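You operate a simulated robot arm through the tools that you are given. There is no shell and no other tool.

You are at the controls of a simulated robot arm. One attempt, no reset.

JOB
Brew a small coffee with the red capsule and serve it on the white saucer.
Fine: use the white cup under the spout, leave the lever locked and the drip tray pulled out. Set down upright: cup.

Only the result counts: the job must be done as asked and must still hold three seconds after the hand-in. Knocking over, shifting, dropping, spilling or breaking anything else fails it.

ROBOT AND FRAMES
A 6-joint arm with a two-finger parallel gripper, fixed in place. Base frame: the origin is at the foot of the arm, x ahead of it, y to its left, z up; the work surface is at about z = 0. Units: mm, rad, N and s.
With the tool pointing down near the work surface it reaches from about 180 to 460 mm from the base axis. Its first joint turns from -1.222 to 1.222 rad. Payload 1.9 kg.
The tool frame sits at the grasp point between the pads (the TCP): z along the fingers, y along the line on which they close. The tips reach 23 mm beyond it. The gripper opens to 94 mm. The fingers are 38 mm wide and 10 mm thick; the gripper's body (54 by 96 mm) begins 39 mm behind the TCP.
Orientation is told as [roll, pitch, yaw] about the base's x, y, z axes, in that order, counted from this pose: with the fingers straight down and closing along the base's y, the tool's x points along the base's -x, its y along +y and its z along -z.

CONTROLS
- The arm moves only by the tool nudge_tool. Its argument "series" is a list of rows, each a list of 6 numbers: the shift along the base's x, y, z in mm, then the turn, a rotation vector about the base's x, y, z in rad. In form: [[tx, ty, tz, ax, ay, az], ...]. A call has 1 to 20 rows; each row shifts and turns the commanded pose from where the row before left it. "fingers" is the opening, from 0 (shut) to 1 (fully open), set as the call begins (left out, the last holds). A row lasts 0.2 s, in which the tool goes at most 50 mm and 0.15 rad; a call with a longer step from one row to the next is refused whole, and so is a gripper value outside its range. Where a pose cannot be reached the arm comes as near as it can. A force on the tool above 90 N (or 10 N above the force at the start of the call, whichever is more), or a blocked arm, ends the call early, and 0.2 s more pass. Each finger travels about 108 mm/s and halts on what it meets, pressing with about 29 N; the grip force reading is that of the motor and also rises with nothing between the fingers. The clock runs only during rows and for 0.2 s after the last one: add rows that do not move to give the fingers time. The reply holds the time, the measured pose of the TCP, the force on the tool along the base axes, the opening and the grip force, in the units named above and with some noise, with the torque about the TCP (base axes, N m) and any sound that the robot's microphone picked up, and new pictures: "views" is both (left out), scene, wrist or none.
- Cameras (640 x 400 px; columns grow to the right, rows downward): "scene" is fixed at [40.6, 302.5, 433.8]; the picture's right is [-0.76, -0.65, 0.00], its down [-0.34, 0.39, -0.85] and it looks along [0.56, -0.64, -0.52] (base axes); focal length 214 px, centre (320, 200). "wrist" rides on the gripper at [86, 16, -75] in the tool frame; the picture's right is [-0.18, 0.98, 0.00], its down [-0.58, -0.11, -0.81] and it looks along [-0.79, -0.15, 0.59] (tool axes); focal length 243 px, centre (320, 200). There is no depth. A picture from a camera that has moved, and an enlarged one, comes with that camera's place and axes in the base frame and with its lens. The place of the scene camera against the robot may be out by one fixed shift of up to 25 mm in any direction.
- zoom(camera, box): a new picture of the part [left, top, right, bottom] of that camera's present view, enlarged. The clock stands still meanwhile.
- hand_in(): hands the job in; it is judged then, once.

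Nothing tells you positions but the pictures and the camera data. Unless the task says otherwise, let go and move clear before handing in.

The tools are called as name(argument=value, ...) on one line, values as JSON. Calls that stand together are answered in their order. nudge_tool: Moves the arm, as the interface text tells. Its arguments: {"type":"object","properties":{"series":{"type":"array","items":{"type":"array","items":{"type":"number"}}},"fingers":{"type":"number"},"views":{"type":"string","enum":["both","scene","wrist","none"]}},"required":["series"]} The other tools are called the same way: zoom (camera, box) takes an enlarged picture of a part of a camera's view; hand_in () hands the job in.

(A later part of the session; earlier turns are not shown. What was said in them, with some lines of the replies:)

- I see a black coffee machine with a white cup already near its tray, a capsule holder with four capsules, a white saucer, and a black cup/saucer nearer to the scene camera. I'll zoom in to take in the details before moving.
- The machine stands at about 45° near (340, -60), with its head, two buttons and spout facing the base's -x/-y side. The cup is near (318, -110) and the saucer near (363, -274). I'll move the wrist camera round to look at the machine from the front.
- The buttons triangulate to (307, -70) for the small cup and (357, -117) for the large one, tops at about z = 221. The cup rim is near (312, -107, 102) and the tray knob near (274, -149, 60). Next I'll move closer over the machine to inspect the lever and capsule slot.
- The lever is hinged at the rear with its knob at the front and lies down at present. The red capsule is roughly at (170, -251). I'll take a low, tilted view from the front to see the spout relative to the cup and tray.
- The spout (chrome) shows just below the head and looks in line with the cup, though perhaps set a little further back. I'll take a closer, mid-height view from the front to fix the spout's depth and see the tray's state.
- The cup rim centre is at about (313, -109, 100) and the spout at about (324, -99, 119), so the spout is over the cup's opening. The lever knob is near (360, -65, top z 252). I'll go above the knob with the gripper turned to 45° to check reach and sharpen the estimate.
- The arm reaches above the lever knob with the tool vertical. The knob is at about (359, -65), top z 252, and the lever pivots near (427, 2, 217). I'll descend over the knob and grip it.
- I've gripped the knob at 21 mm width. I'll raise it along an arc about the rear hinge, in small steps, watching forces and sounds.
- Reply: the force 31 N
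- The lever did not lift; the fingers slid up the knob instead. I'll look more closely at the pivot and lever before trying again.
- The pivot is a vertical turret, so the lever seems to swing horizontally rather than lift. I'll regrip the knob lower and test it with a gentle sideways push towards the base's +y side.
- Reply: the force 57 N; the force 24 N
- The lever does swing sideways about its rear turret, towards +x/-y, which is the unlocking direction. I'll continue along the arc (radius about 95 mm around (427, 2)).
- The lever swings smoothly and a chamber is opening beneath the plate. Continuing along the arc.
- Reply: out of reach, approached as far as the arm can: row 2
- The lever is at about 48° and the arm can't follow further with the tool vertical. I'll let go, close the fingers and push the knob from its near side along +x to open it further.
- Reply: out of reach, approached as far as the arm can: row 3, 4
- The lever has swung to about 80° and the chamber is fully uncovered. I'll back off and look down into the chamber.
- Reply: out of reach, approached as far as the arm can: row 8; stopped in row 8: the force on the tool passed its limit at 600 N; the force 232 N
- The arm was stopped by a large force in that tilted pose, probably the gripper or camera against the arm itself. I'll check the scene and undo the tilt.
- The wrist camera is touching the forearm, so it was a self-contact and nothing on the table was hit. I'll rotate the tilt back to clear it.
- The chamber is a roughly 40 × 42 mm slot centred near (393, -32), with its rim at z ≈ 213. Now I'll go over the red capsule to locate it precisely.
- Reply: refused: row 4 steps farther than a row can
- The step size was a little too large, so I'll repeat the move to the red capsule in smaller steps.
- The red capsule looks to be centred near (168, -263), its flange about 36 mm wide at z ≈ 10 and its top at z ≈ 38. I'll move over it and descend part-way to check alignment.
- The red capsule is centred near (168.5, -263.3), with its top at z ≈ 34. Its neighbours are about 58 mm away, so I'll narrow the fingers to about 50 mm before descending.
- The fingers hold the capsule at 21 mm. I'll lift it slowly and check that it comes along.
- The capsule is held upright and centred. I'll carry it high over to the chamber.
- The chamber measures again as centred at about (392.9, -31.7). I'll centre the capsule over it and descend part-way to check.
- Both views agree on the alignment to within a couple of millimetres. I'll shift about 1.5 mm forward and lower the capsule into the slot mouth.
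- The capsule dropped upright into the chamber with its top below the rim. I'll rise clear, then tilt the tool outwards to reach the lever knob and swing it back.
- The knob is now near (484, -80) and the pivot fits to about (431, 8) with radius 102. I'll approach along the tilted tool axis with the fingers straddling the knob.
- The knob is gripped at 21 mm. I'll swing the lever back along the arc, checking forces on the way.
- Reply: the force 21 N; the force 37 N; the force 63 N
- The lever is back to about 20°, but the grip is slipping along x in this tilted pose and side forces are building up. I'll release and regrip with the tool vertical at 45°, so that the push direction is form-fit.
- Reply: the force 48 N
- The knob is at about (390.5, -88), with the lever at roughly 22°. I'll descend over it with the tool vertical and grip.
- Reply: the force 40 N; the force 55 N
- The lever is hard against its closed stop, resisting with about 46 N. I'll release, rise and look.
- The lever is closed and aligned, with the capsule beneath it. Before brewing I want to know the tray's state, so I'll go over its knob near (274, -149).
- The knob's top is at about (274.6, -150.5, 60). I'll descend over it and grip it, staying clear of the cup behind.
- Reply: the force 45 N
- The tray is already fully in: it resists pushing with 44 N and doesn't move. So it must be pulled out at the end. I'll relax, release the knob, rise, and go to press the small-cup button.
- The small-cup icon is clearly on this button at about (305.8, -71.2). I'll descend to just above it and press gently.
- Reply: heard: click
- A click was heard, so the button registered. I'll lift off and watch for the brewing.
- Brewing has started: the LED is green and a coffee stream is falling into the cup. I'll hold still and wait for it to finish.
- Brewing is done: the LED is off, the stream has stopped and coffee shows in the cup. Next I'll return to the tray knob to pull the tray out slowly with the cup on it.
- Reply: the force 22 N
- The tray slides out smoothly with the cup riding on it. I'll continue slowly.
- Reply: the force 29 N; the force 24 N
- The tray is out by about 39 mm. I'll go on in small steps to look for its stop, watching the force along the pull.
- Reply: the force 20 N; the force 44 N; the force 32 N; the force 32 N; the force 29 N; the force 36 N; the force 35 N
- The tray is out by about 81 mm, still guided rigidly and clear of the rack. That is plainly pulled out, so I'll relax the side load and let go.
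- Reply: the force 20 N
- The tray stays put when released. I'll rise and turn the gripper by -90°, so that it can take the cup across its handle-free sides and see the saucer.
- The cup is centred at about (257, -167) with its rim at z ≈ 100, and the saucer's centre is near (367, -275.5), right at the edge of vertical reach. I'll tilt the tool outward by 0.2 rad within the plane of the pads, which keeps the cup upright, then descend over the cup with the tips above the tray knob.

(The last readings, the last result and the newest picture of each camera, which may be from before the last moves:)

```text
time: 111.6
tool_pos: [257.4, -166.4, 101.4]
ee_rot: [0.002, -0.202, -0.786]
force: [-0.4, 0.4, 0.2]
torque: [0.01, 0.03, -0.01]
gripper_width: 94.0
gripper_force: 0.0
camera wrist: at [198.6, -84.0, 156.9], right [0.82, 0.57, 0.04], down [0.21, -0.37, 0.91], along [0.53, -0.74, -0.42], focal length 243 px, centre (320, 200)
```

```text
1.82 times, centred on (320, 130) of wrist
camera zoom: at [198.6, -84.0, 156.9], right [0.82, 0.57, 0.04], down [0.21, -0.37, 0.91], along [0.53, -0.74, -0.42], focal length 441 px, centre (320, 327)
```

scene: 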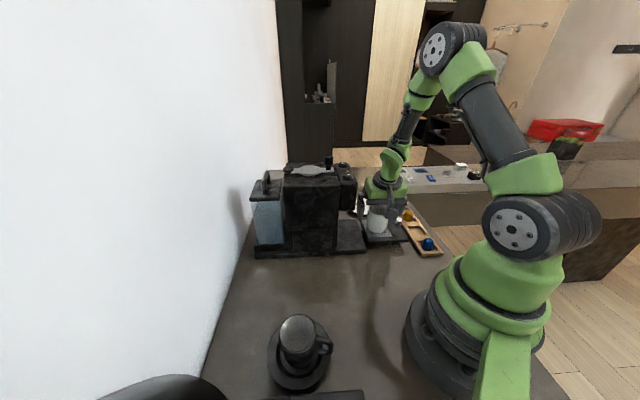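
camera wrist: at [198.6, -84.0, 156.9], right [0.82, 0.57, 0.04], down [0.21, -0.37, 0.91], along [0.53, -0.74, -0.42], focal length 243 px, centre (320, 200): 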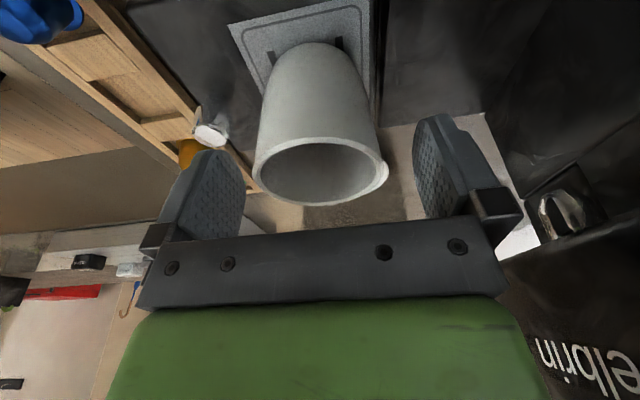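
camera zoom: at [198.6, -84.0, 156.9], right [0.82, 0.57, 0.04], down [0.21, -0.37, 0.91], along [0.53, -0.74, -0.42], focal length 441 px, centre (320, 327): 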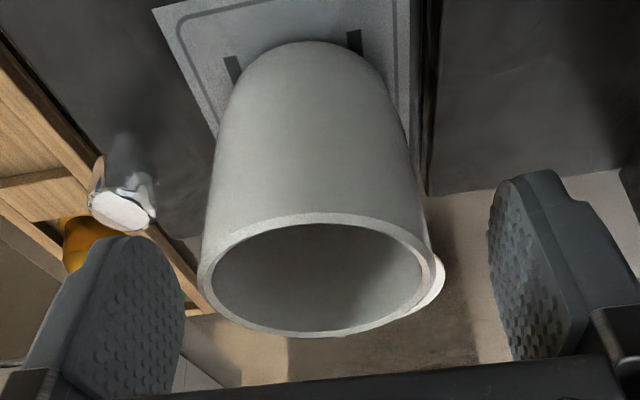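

The cup sits centred between the open fingers. I'll descend a little more and close gently.

nudge_tool(series=[[0, 0, -7, 0, 0, 0], [0, 0, -6, 0, 0, 0], [0, 0, 0, 0, 0, 0]], fingers=0.74, views="none")

nudge_tool(series=[[0, 0, 0, 0, 0, 0], [0, 0, 0, 0, 0, 0]], fingers=0.68, views="none")

nudge_tool(series=[[0, 0, 0, 0, 0, 0], [0, 0, 0, 0, 0, 0]], fingers=0.65, views="wrist")

zoom(camera="wrist", box=[160, 20, 480, 240])

```text
time: 112.4
tool_pos: [256.5, -166.5, 87.1]
ee_rot: [0.004, -0.201, -0.786]
force: [0.5, 0.1, -0.6]
torque: [0.03, 0.01, 0.06]
gripper_width: 69.3
gripper_force: 0.1
```

```text
time: 113.0
tool_pos: [256.9, -165.7, 88.2]
ee_rot: [0.003, -0.199, -0.785]
force: [0.1, -0.7, -0.1]
torque: [-0.02, 0.02, 0.01]
gripper_width: 63.9
gripper_force: 0.1
```

```text
time: 113.6
tool_pos: [257.0, -165.4, 88.1]
ee_rot: [0.003, -0.201, -0.785]
force: [0.9, 0.5, -0.3]
torque: [0.01, 0.04, -0.03]
gripper_width: 61.0
gripper_force: 0.0
camera wrist: at [198.7, -83.9, 144.3], right [0.82, 0.57, 0.04], down [0.21, -0.37, 0.91], along [0.53, -0.74, -0.42], focal length 243 px, centre (320, 200)
```

wrist: 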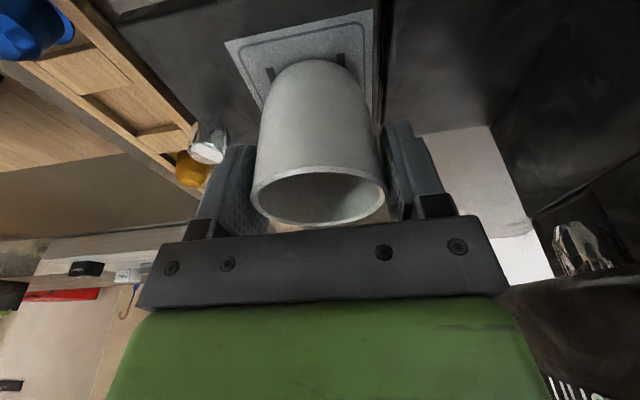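

```text
1.82 times, centred on (320, 130) of wrist
camera zoom: at [198.7, -83.9, 144.3], right [0.82, 0.57, 0.04], down [0.21, -0.37, 0.91], along [0.53, -0.74, -0.42], focal length 441 px, centre (320, 327)
```

zoom: 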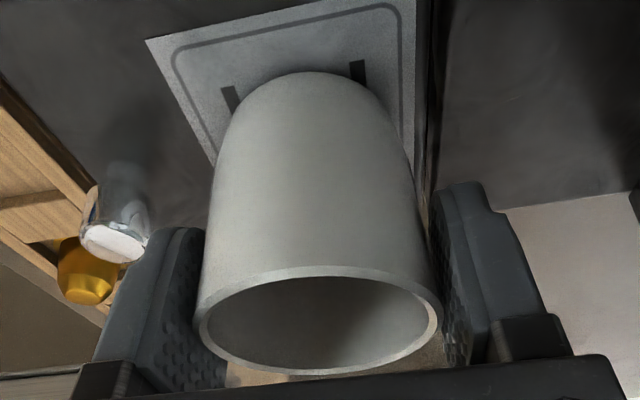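

nudge_tool(series=[[0, 0, 0, 0, 0, 0], [0, 0, 0, 0, 0, 0]], fingers=0.63, views="none")

nudge_tool(series=[[0, 0, 0, 0, 0, 0], [0, 0, 0, 0, 0, 0]], fingers=0.6, views="none")

nudge_tool(series=[[0, 0, 0, 0, 0, 0], [0, 0, 0, 0, 0, 0], [0, 0, 0, 0, 0, 0]], fingers=0, views="both")

zoom(camera="wrist", box=[160, 20, 480, 240])

zoom(camera="scene", box=[330, 160, 430, 260])

```text
time: 114.2
tool_pos: [256.8, -165.9, 88.2]
ee_rot: [0.003, -0.2, -0.785]
force: [-0.5, 0.2, 0.0]
torque: [-0.03, 0.0, -0.02]
gripper_width: 59.4
gripper_force: 0.5
```

```text
time: 114.8
tool_pos: [257.3, -167.0, 87.0]
ee_rot: [0.004, -0.2, -0.786]
force: [-0.6, 0.2, -0.3]
torque: [0.04, 0.03, 0.01]
gripper_width: 58.4
gripper_force: 28.9
```

```text
time: 115.6
tool_pos: [258.0, -165.5, 88.7]
ee_rot: [0.003, -0.2, -0.785]
force: [-1.0, 0.1, -0.3]
torque: [-0.01, 0.0, 0.04]
gripper_width: 58.4
gripper_force: 29.1
camera wrist: at [198.7, -83.9, 144.3], right [0.82, 0.57, 0.04], down [0.21, -0.37, 0.91], along [0.53, -0.74, -0.42], focal length 243 px, centre (320, 200)
```

scene: 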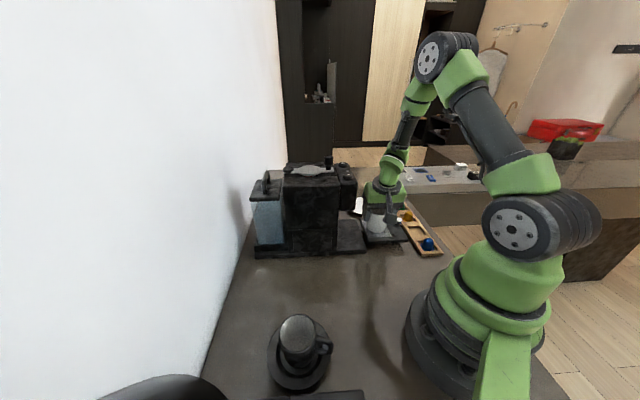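
wrist: 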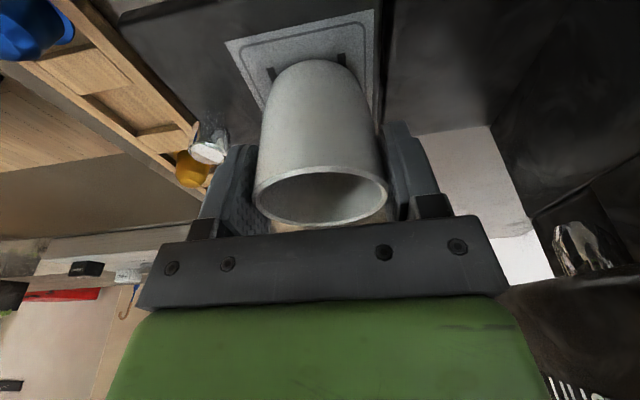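

```text
1.82 times, centred on (320, 130) of wrist
camera zoom: at [198.7, -83.9, 144.3], right [0.82, 0.57, 0.04], down [0.21, -0.37, 0.91], along [0.53, -0.74, -0.42], focal length 441 px, centre (320, 327)
```

zoom: 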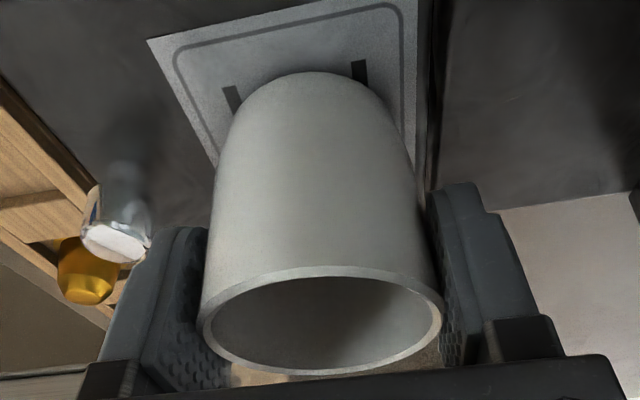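

```text
4.00 times, centred on (380, 210) of scene
camera zoom: at [40.6, 302.5, 433.8], right [-0.76, -0.65, 0.0], down [-0.34, 0.39, -0.85], along [0.56, -0.64, -0.52], focal length 858 px, centre (80, 160)
```

zoom: 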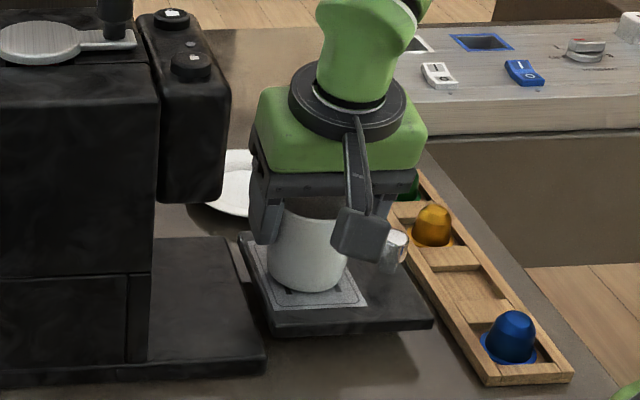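

The cup is gripped at 58.4 mm. I'll lift it slowly.

nudge_tool(series=[[0, 0, 1, 0, 0, 0], [0, 0, 2, 0, 0, 0], [0, 0, 3, 0, 0, 0], [0, 0, 3, 0, 0, 0], [0, 0, 2, 0, 0, 0], [0, 0, 1, 0, 0, 0], [0, 0, 0, 0, 0, 0]], views="both")

zoom(camera="wrist", box=[160, 20, 480, 240])

zoom(camera="scene", box=[330, 160, 430, 260])

```text
time: 117.2
tool_pos: [256.8, -164.8, 99.6]
ee_rot: [0.002, -0.2, -0.786]
force: [-0.2, 0.3, -1.7]
torque: [0.0, -0.01, -0.03]
gripper_width: 58.2
gripper_force: 29.9
camera wrist: at [198.6, -84.4, 156.2], right [0.82, 0.57, 0.04], down [0.21, -0.37, 0.91], along [0.53, -0.74, -0.42], focal length 243 px, centre (320, 200)
```

scene: 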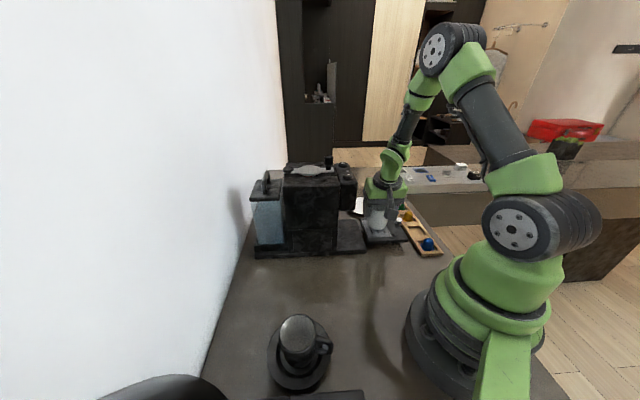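
wrist: 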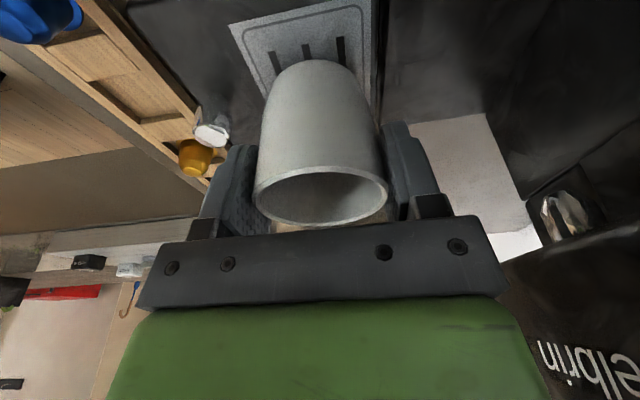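

```text
1.82 times, centred on (320, 130) of wrist
camera zoom: at [198.6, -84.4, 156.2], right [0.82, 0.57, 0.04], down [0.21, -0.37, 0.91], along [0.53, -0.74, -0.42], focal length 441 px, centre (320, 327)
```

zoom: 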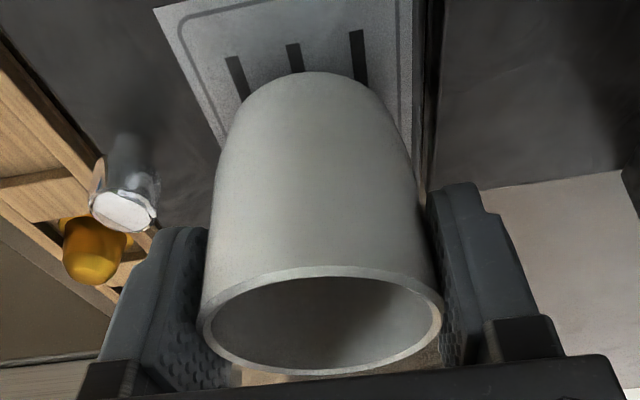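

```text
4.00 times, centred on (380, 210) of scene
camera zoom: at [40.6, 302.5, 433.8], right [-0.76, -0.65, 0.0], down [-0.34, 0.39, -0.85], along [0.56, -0.64, -0.52], focal length 858 px, centre (80, 160)
```

zoom: 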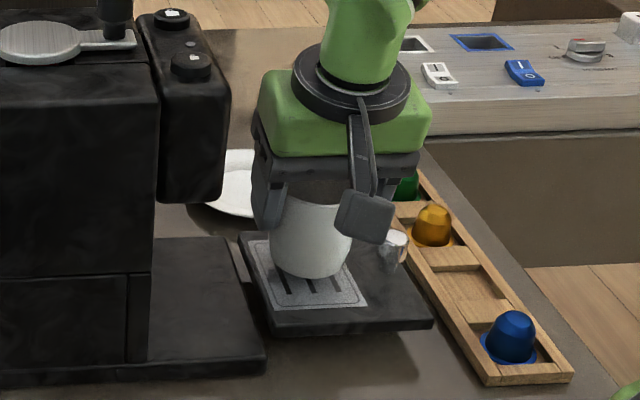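

The cup lifts cleanly and upright. I'll raise it a little more, then carry it smoothly towards the saucer.

nudge_tool(series=[[0, 0, 1, 0, 0, 0], [0, 0, 3, 0, 0, 0], [0, 0, 5, 0, 0, 0], [0, 0, 5, 0, 0, 0], [0, 0, 4, 0, 0, 0], [0, 0, 2, 0, 0, 0], [0, 0, 1, 0, 0, 0], [0, 0, 0, 0, 0, 0]], views="none")

nudge_tool(series=[[1, -1, 0, 0, 0, 0], [2, -2, 0, 0, 0, 0], [4, -4, 0, 0, 0, 0], [6, -6, 0, 0, 0, 0], [8, -8, 0, 0, 0, 0], [8, -8, 0, 0, 0, 0], [8, -8, 0, 0, 0, 0], [8, -8, 0, 0, 0, 0], [8, -8, 0, 0, 0, 0], [8, -8, 0, 0, 0, 0], [6, -6, 0, 0, 0, 0], [4, -4, 0, 0, 0, 0], [2, -2, 0, 0, 0, 0], [1, -1, 0, 0, 0, 0], [0, 0, 0, 0, 0, 0]], views="both")

zoom(camera="wrist", box=[160, 0, 480, 240])

zoom(camera="scene", box=[330, 150, 430, 250])

```text
time: 119.0
tool_pos: [256.6, -165.9, 120.4]
ee_rot: [0.002, -0.201, -0.787]
force: [0.8, -0.6, -1.0]
torque: [0.04, 0.01, -0.01]
gripper_width: 58.7
gripper_force: 29.3
```

```text
time: 122.2
tool_pos: [330.3, -240.2, 121.7]
ee_rot: [0.001, -0.201, -0.785]
force: [-0.2, 0.1, -1.8]
torque: [0.0, 0.01, -0.02]
gripper_width: 58.1
gripper_force: 29.0
camera wrist: at [272.7, -158.1, 177.3], right [0.82, 0.57, 0.04], down [0.21, -0.37, 0.91], along [0.53, -0.74, -0.42], focal length 243 px, centre (320, 200)
```

scene: 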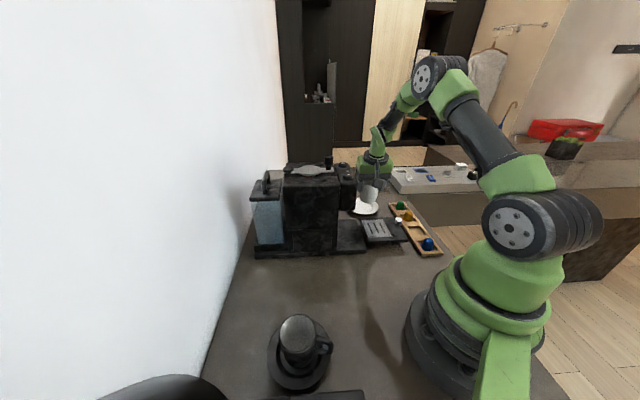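
wrist: 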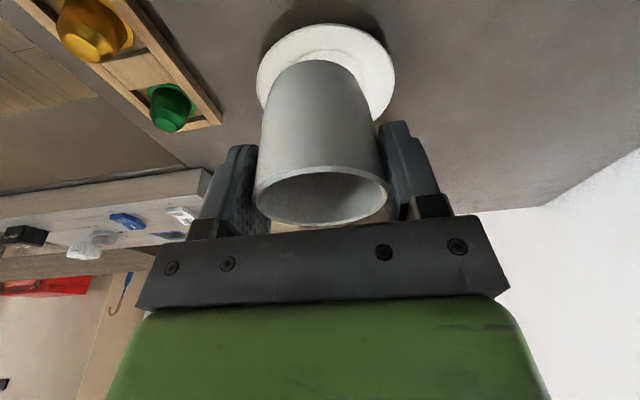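

```text
1.67 times, centred on (320, 120) of wrist
camera zoom: at [272.7, -158.1, 177.3], right [0.82, 0.57, 0.04], down [0.21, -0.37, 0.91], along [0.53, -0.74, -0.42], focal length 404 px, centre (320, 333)
```

zoom: 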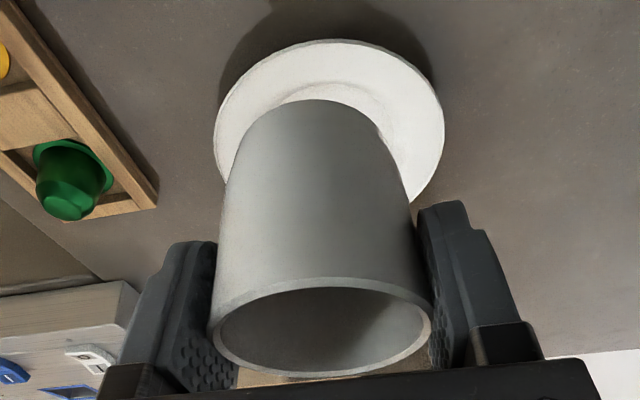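

```text
4.00 times, centred on (380, 200) of scene
camera zoom: at [40.6, 302.5, 433.8], right [-0.76, -0.65, 0.0], down [-0.34, 0.39, -0.85], along [0.56, -0.64, -0.52], focal length 858 px, centre (80, 200)
```

zoom: 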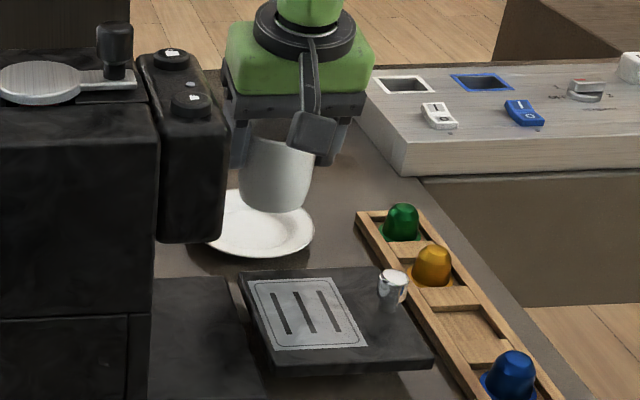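

The saucer refines to about (366.7, -275.5). I'll move the cup over its centre.

nudge_tool(series=[[1, -1, 0, 0, 0, 0], [3, -3, 0, 0, 0, 0], [5, -5, 0, 0, 0, 0], [6, -6, 0, 0, 0, 0], [6, -6, 0, 0, 0, 0], [6, -6, 0, 0, 0, 0], [5, -5, 0, 0, 0, 0], [2.8, -2.5, 0, 0, 0, 0], [1, -1, 0, 0, 0, 0], [0, 0, 0, 0, 0, 0]], views="none")

nudge_tool(series=[[0, 0, -2, 0, 0, 0], [0, 0, -5, 0, 0, 0], [0, 0, -7, 0, 0, 0], [0, 0, -7, 0, 0, 0], [0, 0, -7, 0, 0, 0], [0, 0, -5, 0, 0, 0], [0, 0, -3, 0, 0, 0], [0, 0, -2, 0, 0, 0], [0, 0, 0, 0, 0, 0]], views="both")

zoom(camera="wrist", box=[160, 0, 480, 240])

zoom(camera="scene", box=[330, 150, 430, 250])

```text
time: 124.4
tool_pos: [367.6, -276.5, 119.7]
ee_rot: [0.005, -0.2, -0.785]
force: [-0.6, -0.3, -1.6]
torque: [0.04, 0.0, 0.03]
gripper_width: 58.6
gripper_force: 28.8
```

```text
time: 126.4
tool_pos: [367.9, -276.1, 81.8]
ee_rot: [0.004, -0.2, -0.787]
force: [-0.6, 0.5, -1.1]
torque: [-0.02, 0.01, -0.01]
gripper_width: 58.5
gripper_force: 28.6
camera wrist: at [309.0, -193.7, 138.9], right [0.82, 0.57, 0.04], down [0.21, -0.37, 0.91], along [0.53, -0.74, -0.42], focal length 243 px, centre (320, 200)
```

scene: 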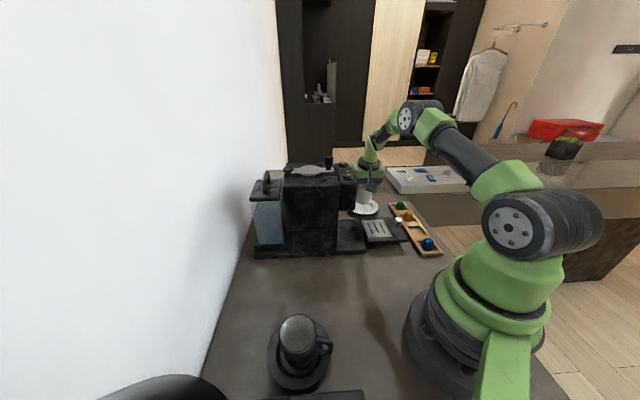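
wrist: 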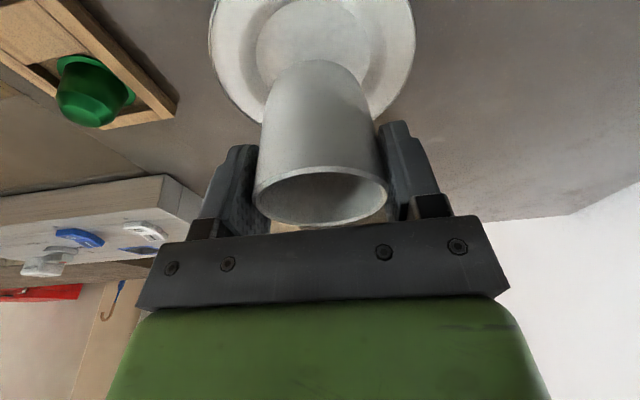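

```text
1.67 times, centred on (320, 120) of wrist
camera zoom: at [309.0, -193.7, 138.9], right [0.82, 0.57, 0.04], down [0.21, -0.37, 0.91], along [0.53, -0.74, -0.42], focal length 404 px, centre (320, 333)
```

zoom: 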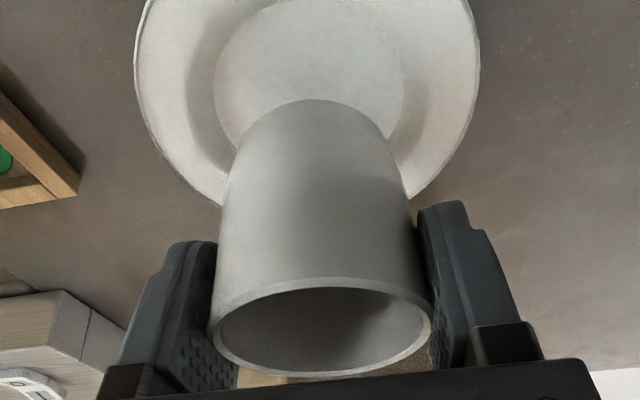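

```text
4.00 times, centred on (380, 200) of scene
camera zoom: at [40.6, 302.5, 433.8], right [-0.76, -0.65, 0.0], down [-0.34, 0.39, -0.85], along [0.56, -0.64, -0.52], focal length 858 px, centre (80, 200)
```

zoom: 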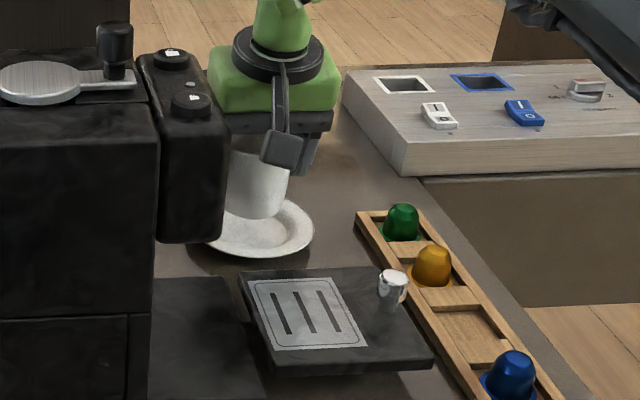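

The cup is centred over the saucer's well to within about 1–2 mm. I'll lower it slowly, feeling for contact.

nudge_tool(series=[[-0.5, 0.4, -2, 0, 0, 0], [-0.5, 0.3, -4, 0, 0, 0], [0, 0, -4, 0, 0, 0], [0, 0, -4, 0, 0, 0], [0, 0, -2, 0, 0, 0], [0, 0, -1.5, 0, 0, 0], [0, 0, 0, 0, 0, 0]], views="none")

nudge_tool(series=[[0, 0, -1, 0, 0, 0], [0, 0, -1, 0, 0, 0], [0, 0, 0, 0, 0, 0]], views="both")

zoom(camera="scene", box=[340, 160, 400, 220])

```text
time: 128.0
tool_pos: [365.9, -275.7, 65.5]
ee_rot: [0.003, -0.2, -0.784]
force: [-0.1, -0.3, -2.5]
torque: [0.01, 0.0, -0.03]
gripper_width: 58.2
gripper_force: 28.9
```

```text
time: 128.8
tool_pos: [366.7, -273.2, 62.6]
ee_rot: [0.003, -0.201, -0.786]
force: [0.2, 0.6, -1.5]
torque: [-0.02, 0.02, -0.01]
gripper_width: 58.6
gripper_force: 28.9
camera wrist: at [307.5, -192.9, 119.3], right [0.82, 0.57, 0.04], down [0.21, -0.37, 0.91], along [0.53, -0.74, -0.42], focal length 243 px, centre (320, 200)
```

scene: 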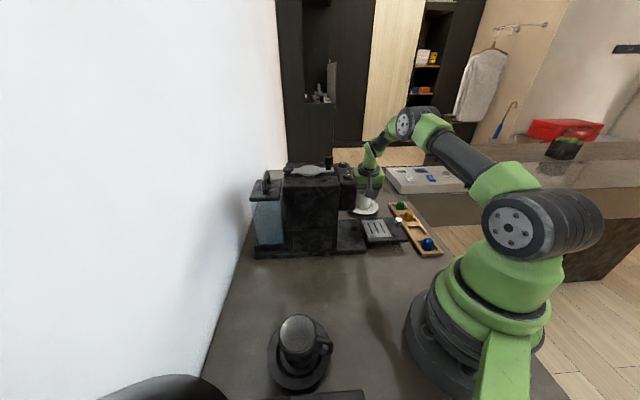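
wrist: 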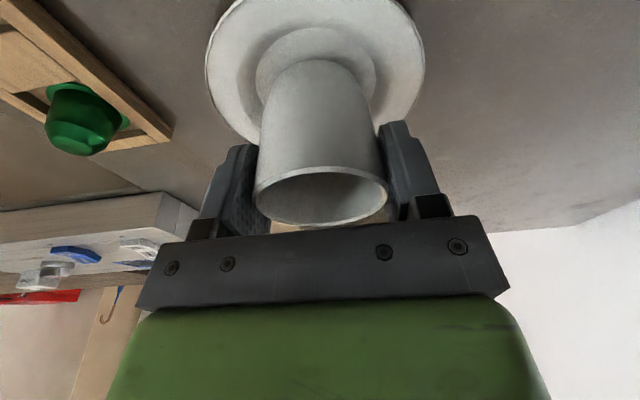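

```text
6.67 times, centred on (370, 190) of scene
camera zoom: at [40.6, 302.5, 433.8], right [-0.76, -0.65, 0.0], down [-0.34, 0.39, -0.85], along [0.56, -0.64, -0.52], focal length 1430 px, centre (-13, 267)
```

zoom: 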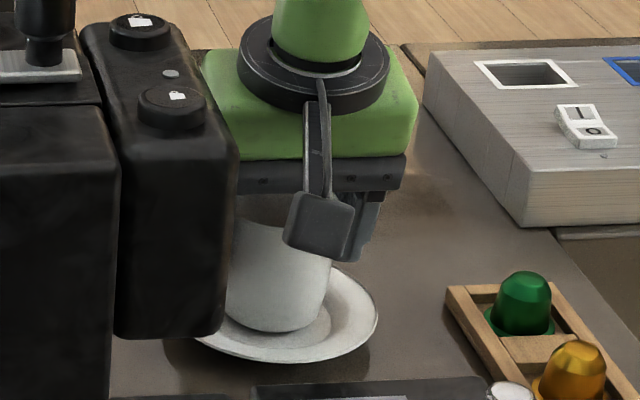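

nudge_tool(series=[[0, 0, -1, 0, 0, 0], [0, 0, -1, 0, 0, 0], [0, 0, 0, 0, 0, 0]], views="none")

nudge_tool(series=[[0, 0, -1, 0, 0, 0], [0, 0, 0, 0, 0, 0]], views="none")

nudge_tool(series=[[0, 0, -1, 0, 0, 0], [0, 0, 0, 0, 0, 0]], views="wrist")

```text
time: 129.6
tool_pos: [365.7, -275.9, 62.2]
ee_rot: [0.001, -0.201, -0.785]
force: [-0.4, -0.1, -0.9]
torque: [-0.02, 0.01, -0.04]
gripper_width: 58.5
gripper_force: 29.3
```

```text
time: 130.2
tool_pos: [367.0, -275.8, 61.8]
ee_rot: [0.003, -0.202, -0.786]
force: [-2.0, 2.0, 9.5]
torque: [0.22, 0.0, 0.04]
gripper_width: 58.6
gripper_force: 29.2
```

```text
time: 130.8
tool_pos: [366.7, -275.8, 60.0]
ee_rot: [0.003, -0.204, -0.785]
force: [-3.5, 2.4, 22.1]
torque: [0.22, 0.1, 0.03]
gripper_width: 58.7
gripper_force: 28.9
camera wrist: at [308.0, -193.5, 116.4], right [0.82, 0.57, 0.04], down [0.21, -0.37, 0.91], along [0.53, -0.74, -0.42], focal length 243 px, centre (320, 200)
```

wrist: 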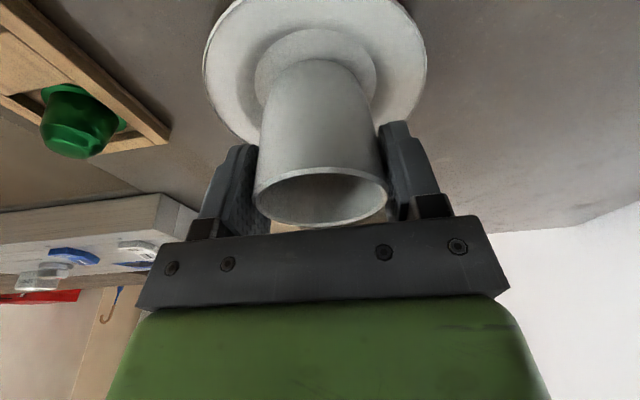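

The cup is touching the saucer (the upward force has risen). I'll check the centring, then relax the press slightly before releasing.

zoom(camera="wrist", box=[190, 0, 450, 240])

nudge_tool(series=[[0, 0, 0.8, 0, 0, 0], [0, 0, 0, 0, 0, 0]], views="scene")

zoom(camera="scene", box=[340, 160, 400, 220])

```text
1.67 times, centred on (320, 120) of wrist
camera zoom: at [308.0, -193.5, 116.4], right [0.82, 0.57, 0.04], down [0.21, -0.37, 0.91], along [0.53, -0.74, -0.42], focal length 404 px, centre (320, 333)
```

zoom: 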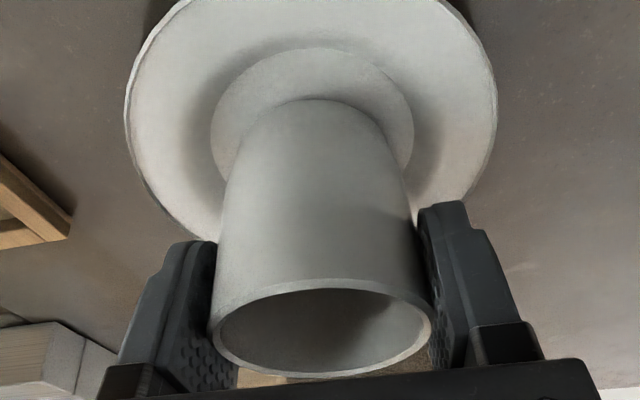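

```text
time: 131.4
tool_pos: [367.3, -275.1, 62.0]
ee_rot: [0.003, -0.203, -0.787]
force: [4.7, -3.5, 14.5]
torque: [-0.15, -0.32, -0.07]
gripper_width: 58.8
gripper_force: 28.9
```

scene: 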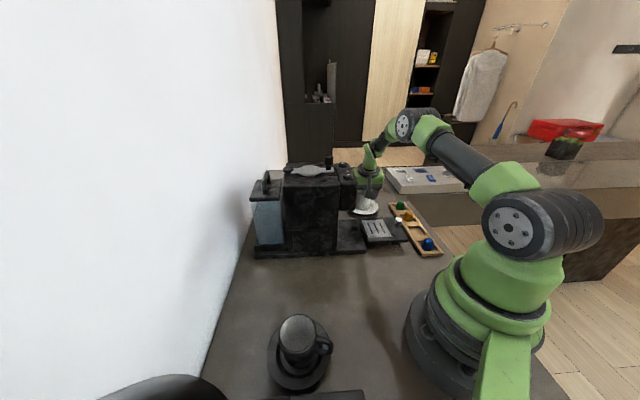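

```text
6.67 times, centred on (370, 190) of scene
camera zoom: at [40.6, 302.5, 433.8], right [-0.76, -0.65, 0.0], down [-0.34, 0.39, -0.85], along [0.56, -0.64, -0.52], focal length 1430 px, centre (-13, 267)
```

zoom: 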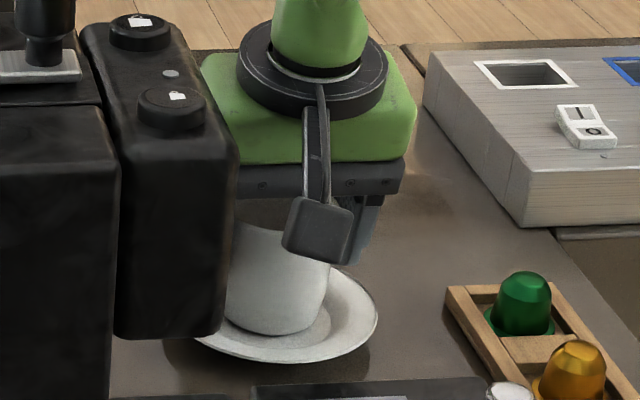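

nudge_tool(series=[[0, 0, 0.4, 0, 0, 0], [0, 0, 0, 0, 0, 0]], views="none")

nudge_tool(series=[[0, 0, 0, 0, 0, 0], [0, 0, 0, 0, 0, 0], [0, 0, 0, 0, 0, 0]], fingers=0.66, views="none")

nudge_tool(series=[[0, 0, 0, 0, 0, 0], [0, 0, 0, 0, 0, 0], [0, 0, 0, 0, 0, 0]], fingers=0.85, views="both")

zoom(camera="wrist", box=[190, 0, 450, 240])

zoom(camera="scene", box=[340, 160, 400, 220])

```text
time: 132.0
tool_pos: [366.7, -275.7, 60.4]
ee_rot: [0.004, -0.2, -0.786]
force: [2.7, -2.7, 12.7]
torque: [-0.13, -0.31, -0.01]
gripper_width: 58.2
gripper_force: 29.2
```

```text
time: 132.8
tool_pos: [365.6, -275.4, 61.7]
ee_rot: [0.0, -0.199, -0.785]
force: [-0.3, 0.1, 0.2]
torque: [-0.02, -0.01, -0.02]
gripper_width: 61.8
gripper_force: 0.1
```

```text
time: 133.6
tool_pos: [366.9, -275.0, 60.0]
ee_rot: [0.002, -0.202, -0.785]
force: [-0.6, 0.8, 0.0]
torque: [0.01, -0.01, -0.01]
gripper_width: 79.8
gripper_force: 0.0
camera wrist: at [307.6, -193.0, 116.7], right [0.82, 0.57, 0.04], down [0.21, -0.37, 0.91], along [0.53, -0.74, -0.42], focal length 243 px, centre (320, 200)
```

scene: 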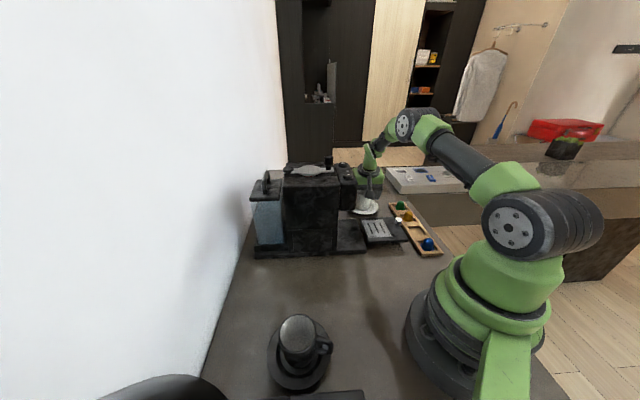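
wrist: 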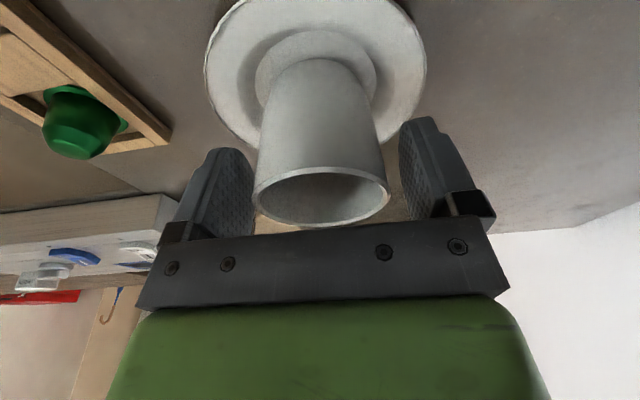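

```text
1.67 times, centred on (320, 120) of wrist
camera zoom: at [307.6, -193.0, 116.7], right [0.82, 0.57, 0.04], down [0.21, -0.37, 0.91], along [0.53, -0.74, -0.42], focal length 404 px, centre (320, 333)
```

zoom: 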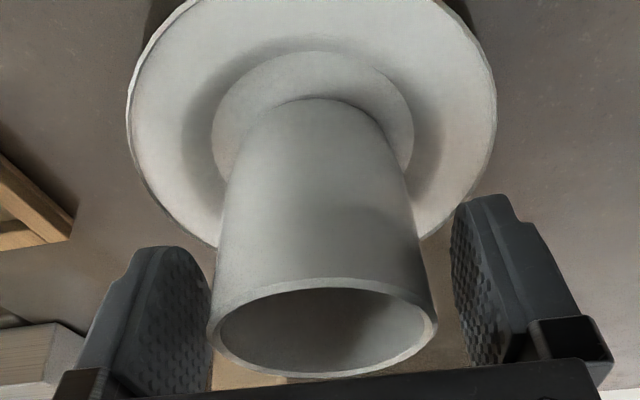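

```text
6.67 times, centred on (370, 190) of scene
camera zoom: at [40.6, 302.5, 433.8], right [-0.76, -0.65, 0.0], down [-0.34, 0.39, -0.85], along [0.56, -0.64, -0.52], focal length 1430 px, centre (-13, 267)
```

zoom: 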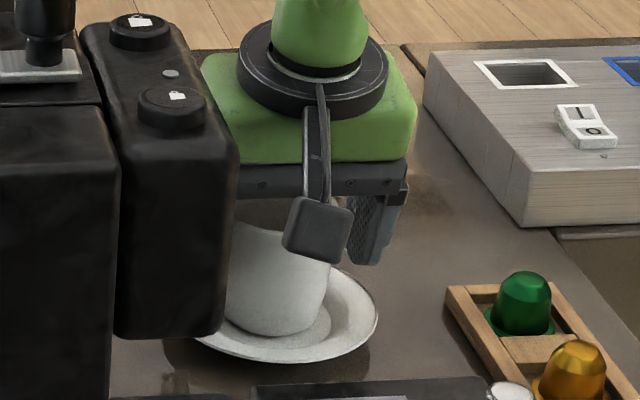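

The cup stands upright on the saucer and the fingers are clear. I'll retreat straight up and then back away.

nudge_tool(series=[[0, 0, 3, 0, 0, 0], [0, 0, 8, 0, 0, 0], [0, 0, 15, 0, 0, 0], [0, 0, 20, 0, 0, 0], [0, 0, 20, 0, 0, 0], [0, 0, 20, 0, 0, 0], [0, 0, 15, 0, 0, 0], [-20, 15, 10, 0, 0, 0], [-30, 25, 15, 0, 0, 0], [-30, 30, 15, 0, 0, 0], [-30, 30, 15, 0, 0, 0], [0, 0, 0, 0, 0, 0]], views="both")

zoom(camera="wrist", box=[160, 0, 480, 240])

zoom(camera="scene", box=[240, 140, 460, 270])

```text
time: 136.2
tool_pos: [257.0, -176.0, 215.8]
ee_rot: [0.004, -0.201, -0.786]
force: [-0.7, 0.5, 0.2]
torque: [-0.02, 0.01, -0.01]
gripper_width: 79.9
gripper_force: 0.1
camera wrist: at [198.0, -93.5, 272.5], right [0.82, 0.57, 0.04], down [0.21, -0.37, 0.91], along [0.53, -0.74, -0.42], focal length 243 px, centre (320, 200)
```

scene: 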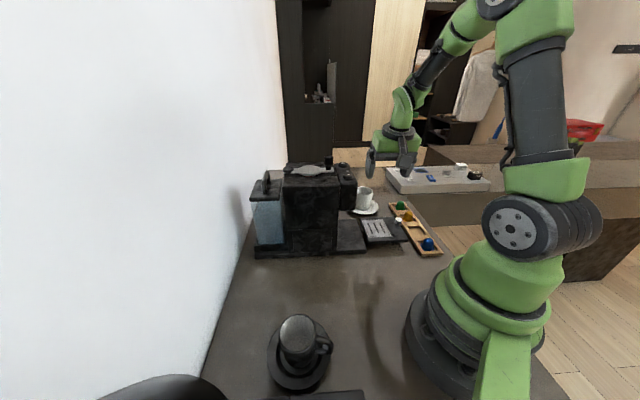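
wrist: 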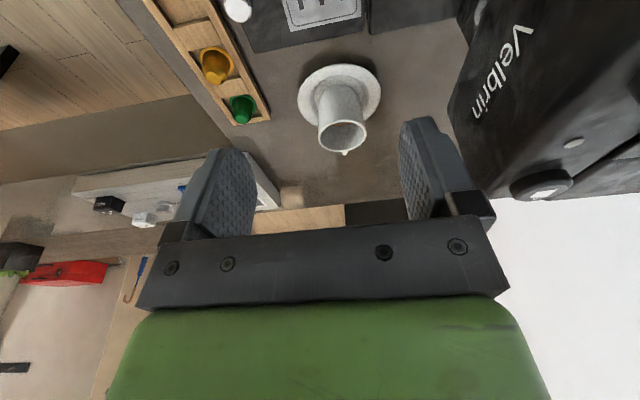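

```text
1.67 times, centred on (320, 120) of wrist
camera zoom: at [198.0, -93.5, 272.5], right [0.82, 0.57, 0.04], down [0.21, -0.37, 0.91], along [0.53, -0.74, -0.42], focal length 404 px, centre (320, 333)
```

zoom: 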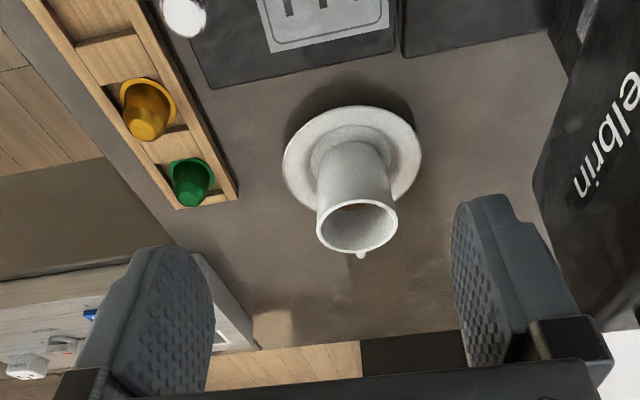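

```text
2.91 times, centred on (350, 205) of scene
camera zoom: at [40.6, 302.5, 433.8], right [-0.76, -0.65, 0.0], down [-0.34, 0.39, -0.85], along [0.56, -0.64, -0.52], focal length 624 px, centre (233, 186)
```

zoom: 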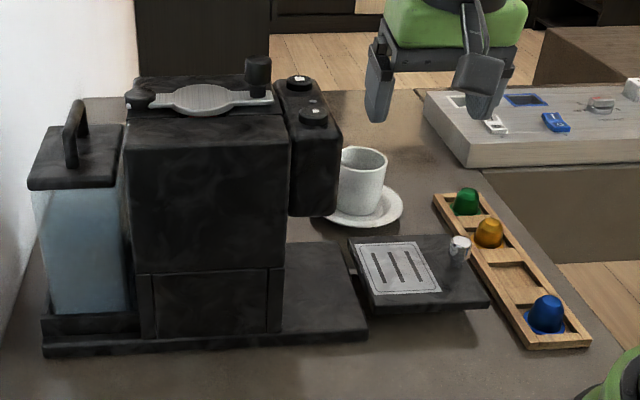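

The cup is standing on the white saucer, and the tray is out. I'll check the lever and coffee once more before handing in.

zoom(camera="scene", box=[275, 145, 365, 205])

zoom(camera="scene", box=[335, 180, 425, 250])

zoom(camera="wrist", box=[280, 40, 400, 170])

```text
6.67 times, centred on (320, 175) of scene
camera zoom: at [40.6, 302.5, 433.8], right [-0.76, -0.65, 0.0], down [-0.34, 0.39, -0.85], along [0.56, -0.64, -0.52], focal length 1430 px, centre (320, 367)
```

zoom: 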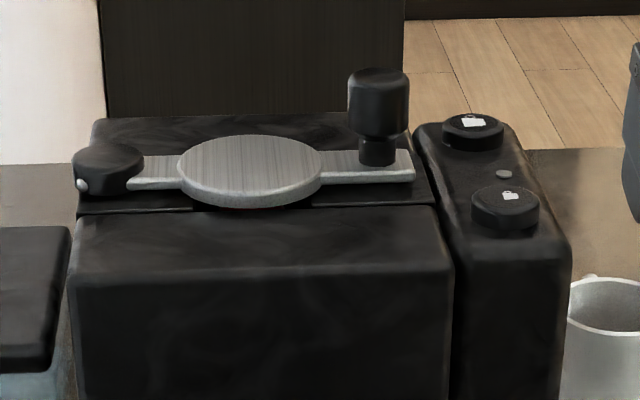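

```text
5.71 times, centred on (380, 215) of scene
camera zoom: at [40.6, 302.5, 433.8], right [-0.76, -0.65, 0.0], down [-0.34, 0.39, -0.85], along [0.56, -0.64, -0.52], focal length 1226 px, centre (-23, 114)
```

zoom: 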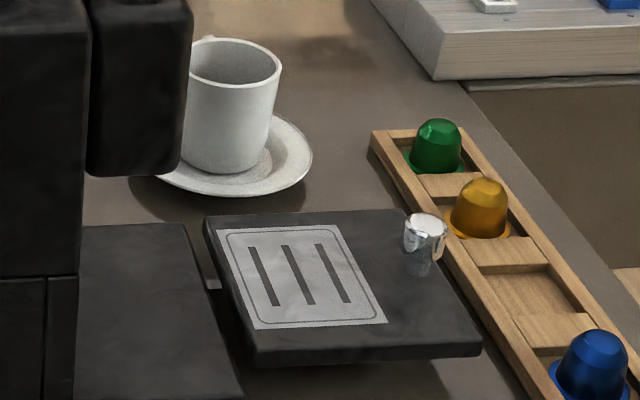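

```text
3.08 times, centred on (340, 105) of wrist
camera zoom: at [198.0, -93.5, 272.5], right [0.82, 0.57, 0.04], down [0.21, -0.37, 0.91], along [0.53, -0.74, -0.42], focal length 746 px, centre (258, 492)
```

zoom: 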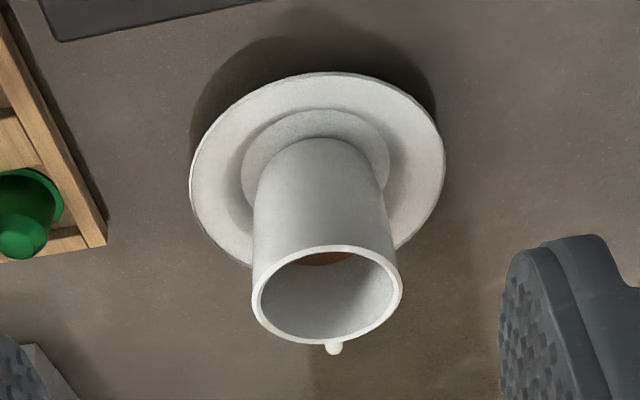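

The lever looks exactly as it did when locked, the tray is pulled out on its slide, and the white cup of coffee stands upright on the saucer. The arm is clear and everything else is where it was, so I'm handing in.

hand_in()

```text
The job is handed in.
```

I brewed a small coffee with the red capsule, and the white cup of coffee now stands upright on the white saucer. I handed the job in; no verdict came back.

- **Capsule:** the red capsule is in the chamber, dome up.
- **Lever:** swung back to its closed stop. In the last pictures it sits exactly as it did at the start.
- **Brew:** I pressed the button with the small cup icon and heard a click. The light turned green, coffee ran into the cup, and I waited until the light and stream stopped.
- **Drip tray:** it started fully in, so I pulled it out by about 81 mm. I felt no end stop, so it may not be at full travel, but it stayed put when released.
- **Arm:** the gripper let go and is clear of everything.

While I was moving to look into the chamber, the wrist camera touched the arm's own forearm and the force limit stopped that move. Nothing on the table was hit, and I saw no spills or shifted objects in the final pictures.
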